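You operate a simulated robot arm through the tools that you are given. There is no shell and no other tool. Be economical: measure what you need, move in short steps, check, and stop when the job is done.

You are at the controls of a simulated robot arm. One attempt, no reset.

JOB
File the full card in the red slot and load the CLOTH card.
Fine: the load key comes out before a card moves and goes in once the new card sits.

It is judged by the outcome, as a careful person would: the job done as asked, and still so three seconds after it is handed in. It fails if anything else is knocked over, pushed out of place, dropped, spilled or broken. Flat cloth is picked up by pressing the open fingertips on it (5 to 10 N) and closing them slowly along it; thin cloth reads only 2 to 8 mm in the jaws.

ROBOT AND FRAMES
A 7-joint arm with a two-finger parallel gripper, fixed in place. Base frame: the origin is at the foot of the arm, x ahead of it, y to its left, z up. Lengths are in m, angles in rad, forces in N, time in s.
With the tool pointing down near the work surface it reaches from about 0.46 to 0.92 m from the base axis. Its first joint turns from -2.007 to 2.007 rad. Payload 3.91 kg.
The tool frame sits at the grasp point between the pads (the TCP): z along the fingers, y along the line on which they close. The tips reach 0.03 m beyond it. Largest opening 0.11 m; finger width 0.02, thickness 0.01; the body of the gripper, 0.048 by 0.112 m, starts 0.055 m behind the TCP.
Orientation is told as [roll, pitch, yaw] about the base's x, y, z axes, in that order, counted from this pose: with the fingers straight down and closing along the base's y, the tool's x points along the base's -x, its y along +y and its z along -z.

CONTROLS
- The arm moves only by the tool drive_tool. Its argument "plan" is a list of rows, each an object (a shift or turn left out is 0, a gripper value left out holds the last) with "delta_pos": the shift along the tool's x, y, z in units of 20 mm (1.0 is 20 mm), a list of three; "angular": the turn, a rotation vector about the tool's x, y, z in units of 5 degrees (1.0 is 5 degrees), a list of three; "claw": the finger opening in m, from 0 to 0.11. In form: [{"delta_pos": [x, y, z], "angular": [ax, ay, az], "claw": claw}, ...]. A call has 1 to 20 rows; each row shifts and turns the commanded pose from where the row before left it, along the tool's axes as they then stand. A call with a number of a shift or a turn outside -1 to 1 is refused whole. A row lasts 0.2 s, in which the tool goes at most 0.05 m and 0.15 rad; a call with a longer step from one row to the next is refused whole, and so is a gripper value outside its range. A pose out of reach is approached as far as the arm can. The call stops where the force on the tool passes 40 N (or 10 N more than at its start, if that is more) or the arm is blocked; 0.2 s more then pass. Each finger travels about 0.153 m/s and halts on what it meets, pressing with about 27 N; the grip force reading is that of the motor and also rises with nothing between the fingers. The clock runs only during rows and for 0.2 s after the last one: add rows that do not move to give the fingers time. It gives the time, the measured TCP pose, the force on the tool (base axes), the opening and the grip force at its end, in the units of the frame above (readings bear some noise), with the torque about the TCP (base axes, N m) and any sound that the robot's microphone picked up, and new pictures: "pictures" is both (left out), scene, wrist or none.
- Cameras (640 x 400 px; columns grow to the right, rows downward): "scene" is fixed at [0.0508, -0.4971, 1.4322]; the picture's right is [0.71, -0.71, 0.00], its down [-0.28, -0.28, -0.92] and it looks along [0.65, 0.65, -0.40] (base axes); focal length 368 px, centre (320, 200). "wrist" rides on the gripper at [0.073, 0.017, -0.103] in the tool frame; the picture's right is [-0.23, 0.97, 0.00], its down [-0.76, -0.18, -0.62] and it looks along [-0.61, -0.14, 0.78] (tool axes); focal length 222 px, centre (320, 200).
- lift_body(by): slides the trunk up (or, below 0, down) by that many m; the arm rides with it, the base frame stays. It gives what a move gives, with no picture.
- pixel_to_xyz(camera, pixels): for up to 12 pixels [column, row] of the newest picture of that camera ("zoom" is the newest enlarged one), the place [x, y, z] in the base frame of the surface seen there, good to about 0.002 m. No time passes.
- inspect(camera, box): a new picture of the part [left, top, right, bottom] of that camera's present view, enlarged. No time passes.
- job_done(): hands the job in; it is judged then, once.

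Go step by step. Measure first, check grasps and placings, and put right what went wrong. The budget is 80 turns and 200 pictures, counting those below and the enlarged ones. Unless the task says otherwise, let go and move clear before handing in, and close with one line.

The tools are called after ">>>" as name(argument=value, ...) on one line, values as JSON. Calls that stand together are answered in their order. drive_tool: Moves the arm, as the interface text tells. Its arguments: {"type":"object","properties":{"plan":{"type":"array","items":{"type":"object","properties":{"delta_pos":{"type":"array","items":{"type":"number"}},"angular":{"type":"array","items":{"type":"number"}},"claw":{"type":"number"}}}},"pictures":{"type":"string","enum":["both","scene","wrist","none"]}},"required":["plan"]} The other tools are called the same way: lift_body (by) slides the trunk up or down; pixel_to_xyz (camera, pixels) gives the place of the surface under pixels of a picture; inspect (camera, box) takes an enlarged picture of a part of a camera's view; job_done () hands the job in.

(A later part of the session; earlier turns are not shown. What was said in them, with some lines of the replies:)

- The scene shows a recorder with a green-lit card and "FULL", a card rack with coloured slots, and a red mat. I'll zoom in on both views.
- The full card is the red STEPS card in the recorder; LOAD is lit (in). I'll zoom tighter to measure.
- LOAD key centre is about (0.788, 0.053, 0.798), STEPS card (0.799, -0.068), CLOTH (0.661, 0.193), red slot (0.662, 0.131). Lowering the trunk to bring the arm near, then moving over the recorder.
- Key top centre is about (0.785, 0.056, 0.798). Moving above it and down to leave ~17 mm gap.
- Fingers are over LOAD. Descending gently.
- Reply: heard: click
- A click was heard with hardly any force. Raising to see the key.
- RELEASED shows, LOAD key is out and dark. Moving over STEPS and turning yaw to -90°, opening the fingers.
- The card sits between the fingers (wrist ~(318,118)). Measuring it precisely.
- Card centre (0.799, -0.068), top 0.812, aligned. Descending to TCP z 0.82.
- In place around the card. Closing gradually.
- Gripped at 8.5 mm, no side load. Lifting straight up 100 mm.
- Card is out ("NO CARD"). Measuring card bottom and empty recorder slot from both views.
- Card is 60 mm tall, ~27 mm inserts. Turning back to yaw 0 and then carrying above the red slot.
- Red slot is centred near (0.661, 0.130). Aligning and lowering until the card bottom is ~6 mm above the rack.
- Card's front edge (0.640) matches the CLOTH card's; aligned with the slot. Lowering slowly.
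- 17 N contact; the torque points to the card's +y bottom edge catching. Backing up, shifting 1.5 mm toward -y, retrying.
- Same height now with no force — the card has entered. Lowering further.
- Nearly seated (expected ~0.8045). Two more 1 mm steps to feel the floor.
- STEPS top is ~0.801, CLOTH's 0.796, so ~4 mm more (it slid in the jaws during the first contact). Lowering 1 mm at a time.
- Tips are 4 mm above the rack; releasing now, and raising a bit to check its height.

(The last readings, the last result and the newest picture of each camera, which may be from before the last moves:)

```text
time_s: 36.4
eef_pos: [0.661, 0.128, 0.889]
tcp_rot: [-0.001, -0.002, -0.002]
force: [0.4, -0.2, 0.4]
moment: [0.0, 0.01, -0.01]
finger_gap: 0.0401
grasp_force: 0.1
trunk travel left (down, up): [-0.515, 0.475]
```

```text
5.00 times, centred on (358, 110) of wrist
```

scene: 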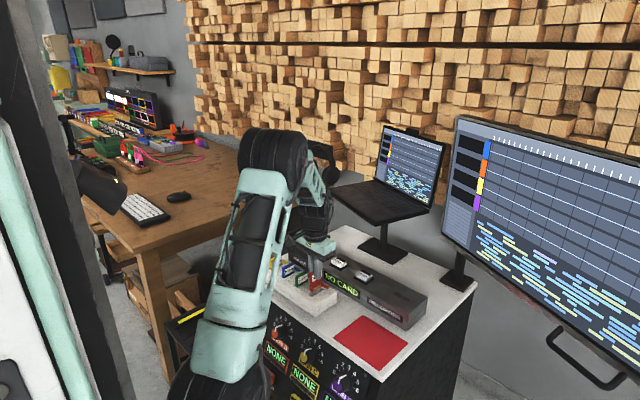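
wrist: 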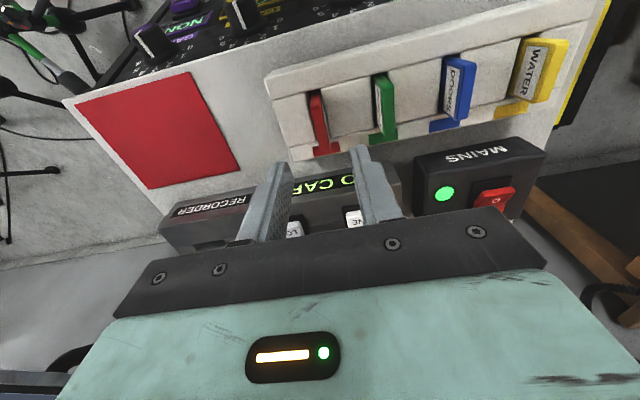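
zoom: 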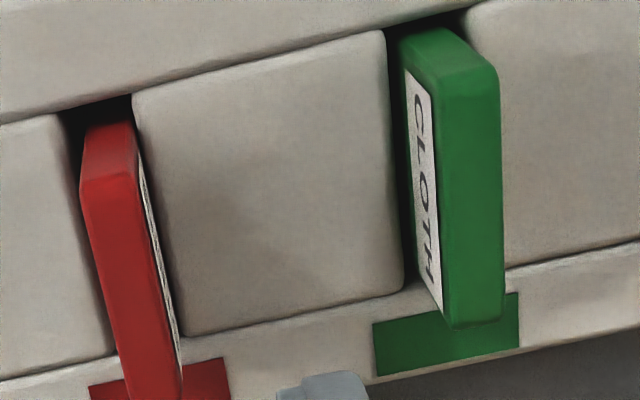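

STEPS is seated at the same height as the others. Now shifting +62 mm in y over CLOTH and descending.

>>> drive_tool(plan=[{"delta_pos": [0, 0.8, 0]}, {"delta_pos": [0, 0.8, 0]}, {"delta_pos": [0, 0.8, 0]}, {"delta_pos": [0, 0.7, 0]}, {"delta_pos": [0, 0, 0.3]}, {"delta_pos": [0, 0, 0.7]}, {"delta_pos": [0, 0, 0.7]}, {}])

```text
time_s: 38.2
eef_pos: [0.6601, 0.1904, 0.8533]
tcp_rot: [0.0, 0.0, -0.002]
force: [-0.6, -0.3, 0.2]
moment: [0.03, 0.01, 0.02]
finger_gap: 0.0397
grasp_force: 0.1
trunk travel left (down, up): [-0.515, 0.475]
```

scene: 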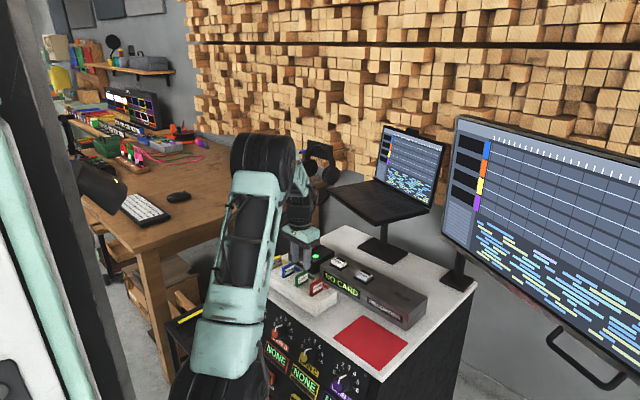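
wrist: 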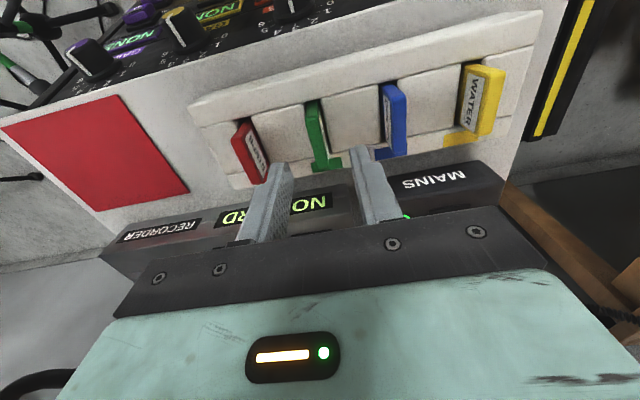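

CLOTH is between the jaws. Descending 50 mm and closing.

>>> drive_tool(plan=[{"delta_pos": [0, 0, 0.6]}, {"delta_pos": [0, 0, 0.6]}, {"delta_pos": [0, 0, 0.6]}, {"delta_pos": [0, 0, 0.6]}, {"delta_pos": [0, 0, 0.1]}, {"claw": 0.02}, {"claw": 0.012}, {"claw": 0.004}, {"claw": 0.0}, {}], pictures="none")

>>> inspect(camera="scene", box=[265, 250, 361, 310])

```text
time_s: 40.4
eef_pos: [0.6619, 0.1901, 0.8044]
tcp_rot: [-0.001, 0.0, -0.004]
force: [-0.9, -0.3, 0.0]
moment: [-0.01, 0.02, -0.01]
finger_gap: 0.0088
grasp_force: 27.2
trunk travel left (down, up): [-0.515, 0.475]
```

```text
6.67 times, centred on (313, 280) of scene
```

zoom: 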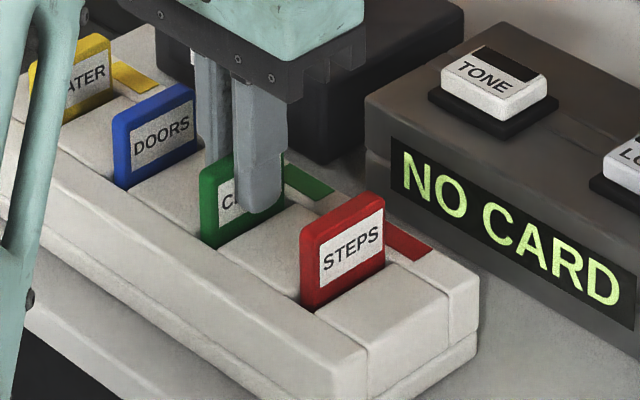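

Gripped (8.8 mm). Lifting 115 mm, then carrying over the recorder.

>>> drive_tool(plan=[{"delta_pos": [0, 0, -0.35]}, {"delta_pos": [0, 0, -0.6]}, {"delta_pos": [0, 0, -0.6]}, {"delta_pos": [0, 0, -0.6]}, {"delta_pos": [0, 0, -0.6]}, {"delta_pos": [0, 0, -0.6]}, {"delta_pos": [0, 0, -0.6]}, {"delta_pos": [0, 0, -0.6]}, {"delta_pos": [0, 0, -0.6]}, {"delta_pos": [0, 0, -0.6]}], pictures="scene")

>>> drive_tool(plan=[{"delta_pos": [-0.49, -0.924, 0]}, {"delta_pos": [-0.49, -0.924, 0]}, {"delta_pos": [-0.49, -0.924, 0]}, {"delta_pos": [-0.49, -0.924, 0]}, {"delta_pos": [-0.49, -0.924, 0]}, {"delta_pos": [-0.49, -0.924, 0]}, {"delta_pos": [-0.49, -0.924, 0]}, {"delta_pos": [-0.49, -0.924, 0]}, {"delta_pos": [-0.49, -0.924, 0]}, {"delta_pos": [-0.49, -0.924, 0]}, {"delta_pos": [-0.49, -0.924, 0]}, {"delta_pos": [-0.49, -0.924, 0]}, {"delta_pos": [-0.49, -0.924, 0]}, {"delta_pos": [-0.49, -0.924, 0]}], pictures="none")

>>> drive_tool(plan=[{"angular": [0, 0, 1]}, {"angular": [0, 0, 1]}, {"angular": [0, 0, 1]}, {"angular": [0, 0, 1]}, {"angular": [0, 0, 1]}, {"angular": [0, 0, 1]}, {"angular": [0, 0, 1]}, {"angular": [0, 0, 1]}, {"angular": [0, 0, 1]}, {"angular": [0, 0, 1]}, {"angular": [0, 0, 1]}, {"angular": [0, 0, 1]}, {"angular": [0, 0, 1]}, {"angular": [0, 0, 1]}, {"angular": [0, 0, 1]}, {"angular": [0, 0, 1]}, {"angular": [0, 0, 1]}, {"angular": [0, 0, 1]}])

```text
time_s: 42.6
eef_pos: [0.6598, 0.191, 0.9201]
tcp_rot: [0.0, -0.001, -0.003]
force: [1.4, 0.0, -0.3]
moment: [-0.02, -0.01, 0.01]
finger_gap: 0.0089
grasp_force: 26.9
trunk travel left (down, up): [-0.515, 0.475]
```

scene: 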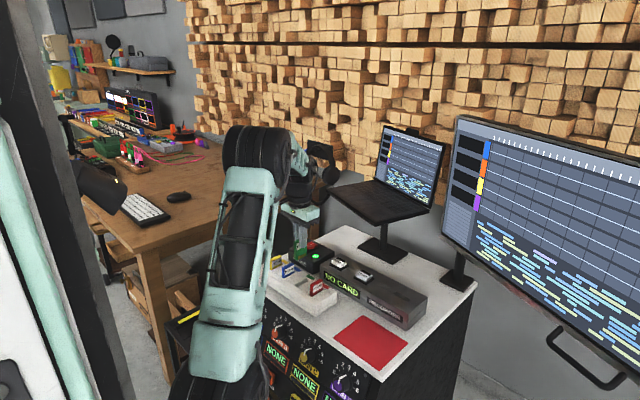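

```text
time_s: 45.6
eef_pos: [0.798, -0.0675, 0.9188]
tcp_rot: [0.0, -0.001, -0.003]
force: [0.8, 0.5, -0.4]
moment: [-0.02, -0.01, 0.0]
finger_gap: 0.0089
grasp_force: 26.7
trunk travel left (down, up): [-0.515, 0.475]
```

```text
time_s: 49.4
eef_pos: [0.7977, -0.0678, 0.9186]
tcp_rot: [-0.001, -0.001, -1.573]
force: [-0.2, 0.2, -0.9]
moment: [0.01, 0.0, -0.02]
finger_gap: 0.0087
grasp_force: 27.1
trunk travel left (down, up): [-0.515, 0.475]
```

scene: 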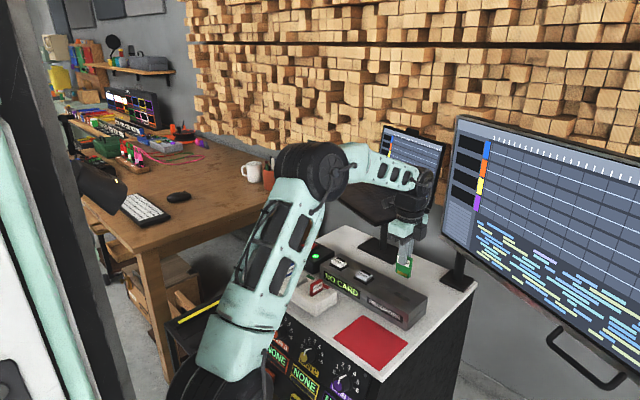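
wrist: 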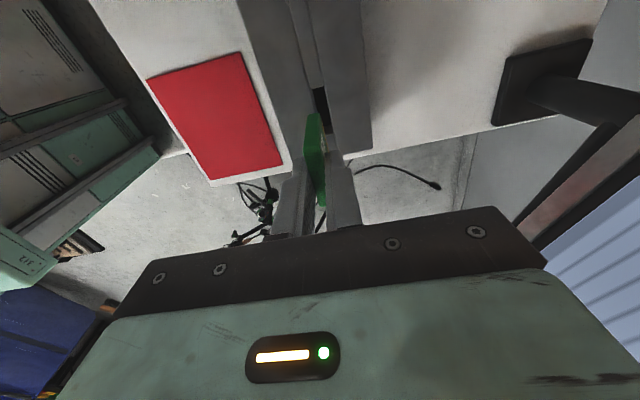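

CLOTH oriented as STEPS was. Nudging ~1 mm to the pose STEPS came out at and lowering close to the slot.

>>> drive_tool(plan=[{"delta_pos": [-0.04, 0.05, 0.5]}, {"delta_pos": [0, 0, 0.7]}, {"delta_pos": [0, 0, 0.7]}, {"delta_pos": [0, 0, 0.7]}, {"delta_pos": [0, 0, 0.6]}, {}], pictures="none")

>>> inspect(camera="scene", box=[366, 255, 430, 295])

>>> inspect(camera="wrist", box=[264, 90, 376, 160])

```text
time_s: 50.8
eef_pos: [0.7972, -0.0688, 0.8552]
tcp_rot: [0.0, -0.001, -1.573]
force: [-0.2, -0.4, -0.4]
moment: [-0.02, -0.01, -0.02]
finger_gap: 0.0085
grasp_force: 26.4
trunk travel left (down, up): [-0.515, 0.475]
```

```text
10.00 times, centred on (398, 275) of scene
```

zoom: 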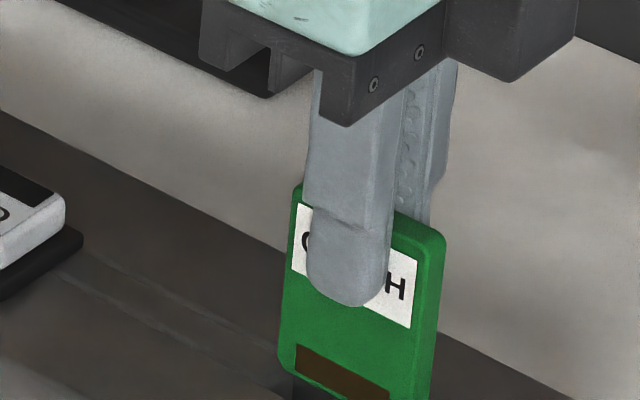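

```text
5.71 times, centred on (320, 125) of wrist
```

zoom: 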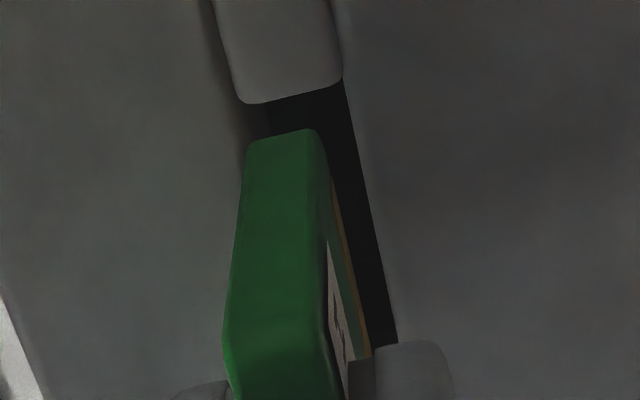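

>>> pixel_to_xyz(camera="zoom", pixels=[[375, 120], [370, 160], [385, 220], [225, 120], [235, 90], [245, 120], [290, 70], [320, 75], [355, 130], [250, 180], [315, 180], [270, 300]])

```text
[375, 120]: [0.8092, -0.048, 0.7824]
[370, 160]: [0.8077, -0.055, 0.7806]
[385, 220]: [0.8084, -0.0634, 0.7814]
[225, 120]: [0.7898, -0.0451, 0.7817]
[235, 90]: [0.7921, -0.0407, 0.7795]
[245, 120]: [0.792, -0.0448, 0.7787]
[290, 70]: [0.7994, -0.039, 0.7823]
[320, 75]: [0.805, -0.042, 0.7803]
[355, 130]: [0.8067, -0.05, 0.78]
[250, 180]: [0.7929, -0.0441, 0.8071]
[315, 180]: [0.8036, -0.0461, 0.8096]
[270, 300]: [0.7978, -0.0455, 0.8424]
```

Slot is centred at x≈0.7995; shifting +1.5 mm and lowering slowly into it.

>>> drive_tool(plan=[{"delta_pos": [0, 0.075, 0]}, {"delta_pos": [0, 0, 0.2]}, {"delta_pos": [0, 0, 0.15]}, {"delta_pos": [0, 0, 0.1]}, {"delta_pos": [0, 0, 0.1]}, {"delta_pos": [0, 0, 0.1]}], pictures="none")

```text
time_s: 52.2
eef_pos: [0.7995, -0.0694, 0.8427]
tcp_rot: [0.001, -0.001, -1.572]
force: [-0.1, -0.1, 0.0]
moment: [-0.01, -0.01, 0.0]
finger_gap: 0.0087
grasp_force: 27.0
trunk travel left (down, up): [-0.515, 0.475]
```

>>> drive_tool(plan=[{"delta_pos": [0, 0, 0.1]}, {"delta_pos": [0, 0, 0.1]}, {"delta_pos": [0, 0, 0.15]}, {"delta_pos": [0, 0, 0.15]}, {"delta_pos": [0, 0, 0.15]}, {"delta_pos": [0, 0, 0.15]}, {"delta_pos": [0, 0, 0.1]}, {"delta_pos": [0, 0, 0.1]}], pictures="wrist")

>>> inspect(camera="scene", box=[334, 255, 430, 315])

```text
time_s: 54.0
eef_pos: [0.7999, -0.0692, 0.8222]
tcp_rot: [0.0, 0.001, -1.573]
force: [1.1, 0.4, -0.7]
moment: [0.0, -0.03, 0.02]
finger_gap: 0.0088
grasp_force: 27.7
trunk travel left (down, up): [-0.515, 0.475]
```

wrist: 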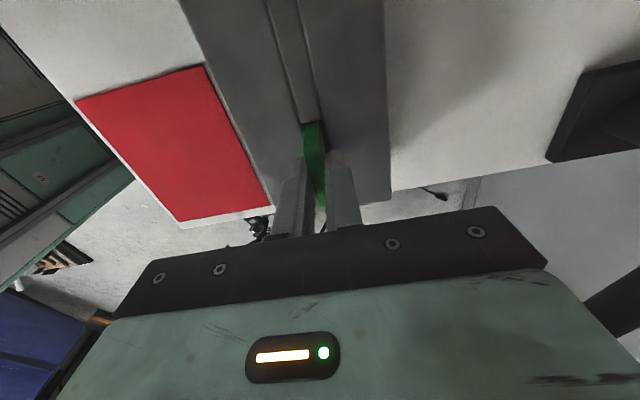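

```text
6.67 times, centred on (382, 285) of scene
```

zoom: 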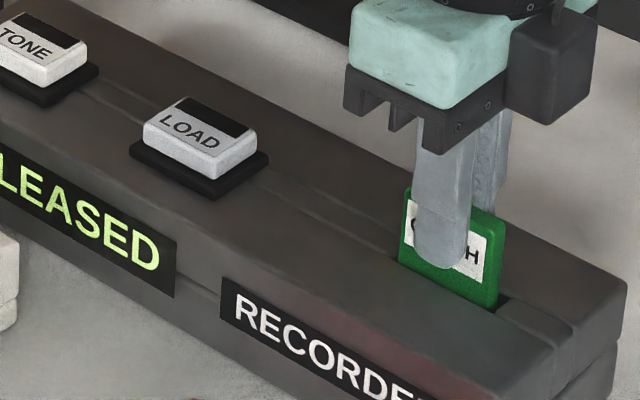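

Entered with no resistance and the display reads RELEASED (card detected). About 2 mm more by 1 mm steps to feel the bottom.

>>> drive_tool(plan=[{"delta_pos": [0, 0, 0.05]}, {"delta_pos": [0, 0, 0.05]}, {"delta_pos": [0, 0, 0.03]}], pictures="none")

```text
time_s: 54.8
eef_pos: [0.7995, -0.07, 0.8188]
tcp_rot: [0.001, -0.001, -1.573]
force: [0.6, -0.1, -0.2]
moment: [-0.01, 0.01, -0.01]
finger_gap: 0.0089
grasp_force: 27.2
trunk travel left (down, up): [-0.515, 0.475]
```

>>> drive_tool(plan=[{"delta_pos": [0, 0, 0.05]}, {}], pictures="none")

>>> drive_tool(plan=[{"claw": 0.012}, {"claw": 0.02}, {"claw": 0.045}, {"claw": 0.045}, {"delta_pos": [0, 0, -0.5]}, {"delta_pos": [0, 0, -0.8]}, {"delta_pos": [0, 0, -0.8]}, {"delta_pos": [0, 0, -0.8]}, {"delta_pos": [0, 0, -0.8]}, {"delta_pos": [0, 0, -0.8]}, {"claw": 0.0}, {}], pictures="none")

>>> inspect(camera="scene", box=[334, 255, 430, 315])

```text
time_s: 55.4
eef_pos: [0.8002, -0.0697, 0.8192]
tcp_rot: [0.001, 0.0, -1.573]
force: [-1.3, 0.3, 1.7]
moment: [0.0, 0.01, -0.01]
finger_gap: 0.009
grasp_force: 26.8
trunk travel left (down, up): [-0.515, 0.475]
```

```text
time_s: 58.0
eef_pos: [0.7998, -0.0693, 0.9085]
tcp_rot: [0.0, 0.0, -1.572]
force: [-0.6, -0.9, -0.8]
moment: [0.01, -0.02, 0.0]
finger_gap: 0.0
grasp_force: 26.9
trunk travel left (down, up): [-0.515, 0.475]
```

```text
6.67 times, centred on (382, 285) of scene
```

zoom: 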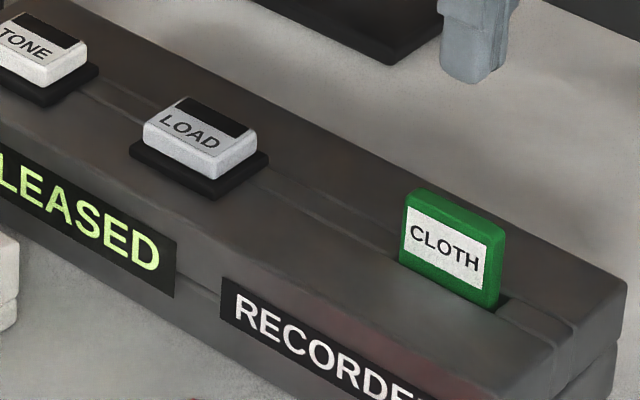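

>>> pixel_to_xyz(camera="zoom", pixels=[[415, 192], [455, 212], [495, 230], [410, 200], [490, 245], [405, 265], [200, 130], [170, 115]])

>>> drive_tool(plan=[{"angular": [0, 0, -1]}, {"angular": [0, 0, -1]}, {"angular": [0, 0, -1]}, {"angular": [0, 0, -1]}, {"angular": [0, 0, -1]}, {"angular": [0, 0, -1]}, {"angular": [0, 0, -1]}, {"angular": [0, 0, -1]}, {"angular": [0, 0, -1]}, {"angular": [0, 0, -1]}, {"angular": [0, 0, -1]}, {"angular": [0, 0, -1]}, {"angular": [0, 0, -1]}, {"angular": [0, 0, -1]}, {"angular": [0, 0, -1]}, {"angular": [0, 0, -1]}, {"angular": [0, 0, -1]}, {"angular": [0, 0, -1]}], pictures="none")

```text
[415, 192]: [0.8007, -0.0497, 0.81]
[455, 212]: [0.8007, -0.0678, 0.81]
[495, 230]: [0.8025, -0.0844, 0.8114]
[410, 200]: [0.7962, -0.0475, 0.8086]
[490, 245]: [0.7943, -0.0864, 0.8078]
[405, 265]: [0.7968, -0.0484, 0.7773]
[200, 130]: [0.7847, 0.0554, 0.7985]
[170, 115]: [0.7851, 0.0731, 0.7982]
```

```text
time_s: 61.8
eef_pos: [0.8001, -0.0692, 0.909]
tcp_rot: [0.001, 0.0, 0.001]
force: [0.3, -0.5, -0.5]
moment: [0.03, 0.02, 0.01]
finger_gap: 0.0
grasp_force: 27.0
trunk travel left (down, up): [-0.515, 0.475]
```

CLOTH sits at the same height STEPS did (~0.811). Moving over LOAD to press it.

>>> drive_tool(plan=[{"delta_pos": [0.114, 0.891, 0]}, {"delta_pos": [0.114, 0.891, 0]}, {"delta_pos": [0.114, 0.891, 0]}, {"delta_pos": [0.114, 0.891, 0]}, {"delta_pos": [0.114, 0.891, 0]}, {"delta_pos": [0.114, 0.891, 0]}, {"delta_pos": [0.114, 0.891, 0]}, {"delta_pos": [0, 0, 0.7]}, {"delta_pos": [0, 0, 0.7]}, {"delta_pos": [0, 0, 0.7]}, {"delta_pos": [0, 0, 0.7]}, {"delta_pos": [0, 0, 0.4]}], pictures="wrist")

```text
time_s: 64.4
eef_pos: [0.7842, 0.0561, 0.8436]
tcp_rot: [-0.001, 0.0, -0.003]
force: [0.0, 0.0, 0.0]
moment: [-0.03, -0.02, 0.02]
finger_gap: 0.0001
grasp_force: 26.7
trunk travel left (down, up): [-0.515, 0.475]
```

wrist: 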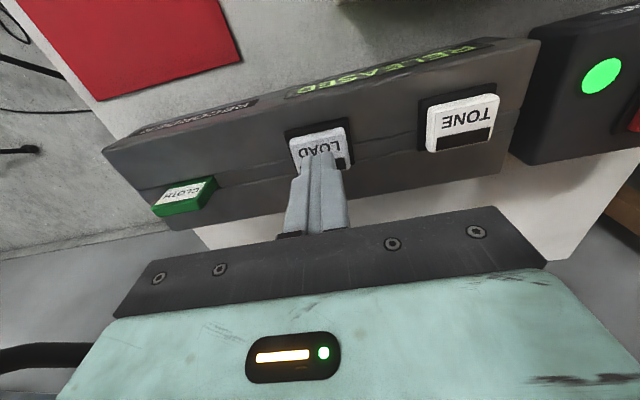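

>>> drive_tool(plan=[{"delta_pos": [0, 0, 0.3]}, {"delta_pos": [0, 0, 0.2]}, {"delta_pos": [0, 0, 0.1]}, {"delta_pos": [0, 0, 0.05]}, {"delta_pos": [0, 0, 0.05]}], pictures="none")

```text
time_s: 65.6
eef_pos: [0.7845, 0.0553, 0.8307]
tcp_rot: [-0.001, -0.001, -0.003]
force: [-0.9, 0.1, -0.6]
moment: [0.02, 0.0, -0.01]
finger_gap: 0.0
grasp_force: 27.2
trunk travel left (down, up): [-0.515, 0.475]
```

>>> drive_tool(plan=[{"delta_pos": [0, 0, 0.05]}, {"delta_pos": [0, 0, 0.05]}, {"delta_pos": [0, 0, 0.05]}, {"delta_pos": [0, 0, 0.05]}], pictures="none")

```text
time_s: 66.6
eef_pos: [0.785, 0.0553, 0.8281]
tcp_rot: [0.0, 0.001, -0.004]
force: [0.5, 0.9, 0.7]
moment: [0.01, -0.02, 0.02]
finger_gap: 0.0
grasp_force: 27.0
trunk travel left (down, up): [-0.515, 0.475]
```

>>> drive_tool(plan=[{"delta_pos": [0, 0, 0.05]}, {"delta_pos": [0, 0, 0.05]}], pictures="none")

>>> inspect(camera="scene", box=[316, 245, 412, 305])

```text
time_s: 67.2
eef_pos: [0.7846, 0.0551, 0.8243]
tcp_rot: [0.001, 0.0, -0.001]
force: [0.5, -0.5, 1.7]
moment: [0.01, -0.03, -0.01]
finger_gap: 0.0
grasp_force: 26.6
trunk travel left (down, up): [-0.515, 0.475]
heard: click
```

```text
6.67 times, centred on (364, 275) of scene
```

zoom: 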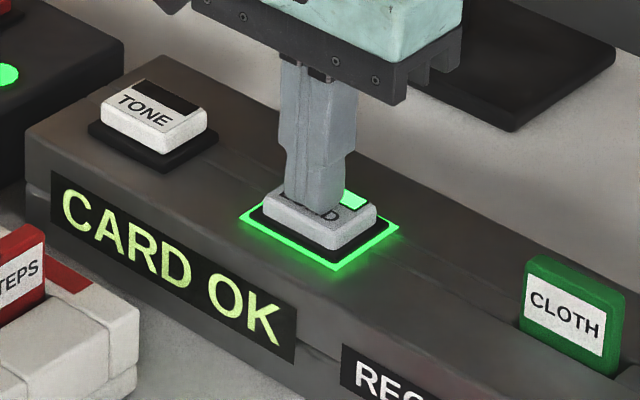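

Click, LOAD lit and display reads CARD OK. Backing straight up and checking it stays.

>>> drive_tool(plan=[{"delta_pos": [0, 0, -0.4]}, {"delta_pos": [0, 0, -0.8]}, {"delta_pos": [0, 0, -0.8]}, {"delta_pos": [0, 0, -0.8]}, {"delta_pos": [0, 0, -0.8]}, {"delta_pos": [0, 0, -0.8]}, {}, {}, {}], pictures="none")

>>> inspect(camera="scene", box=[250, 230, 426, 340])

```text
time_s: 69.2
eef_pos: [0.7852, 0.0556, 0.9127]
tcp_rot: [0.001, 0.0, -0.001]
force: [-0.3, 0.7, 0.0]
moment: [-0.01, -0.01, 0.0]
finger_gap: 0.0
grasp_force: 26.6
trunk travel left (down, up): [-0.515, 0.475]
```

```text
3.64 times, centred on (338, 285) of scene
```

zoom: 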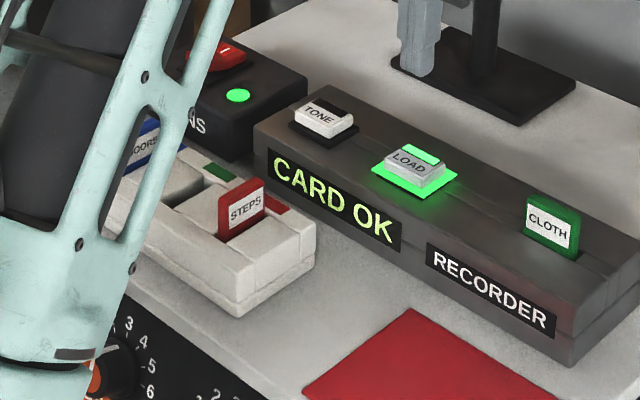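

CARD OK stays lit, LOAD is in, STEPS is filed in the red slot, and the arm is clear. Handing in.

>>> job_done()

```text
The job is handed in.
```

The full card (STEPS) is filed in the red slot and the CLOTH card is loaded. LOAD was out for the whole swap and is pressed back in, and the recorder reads CARD OK.
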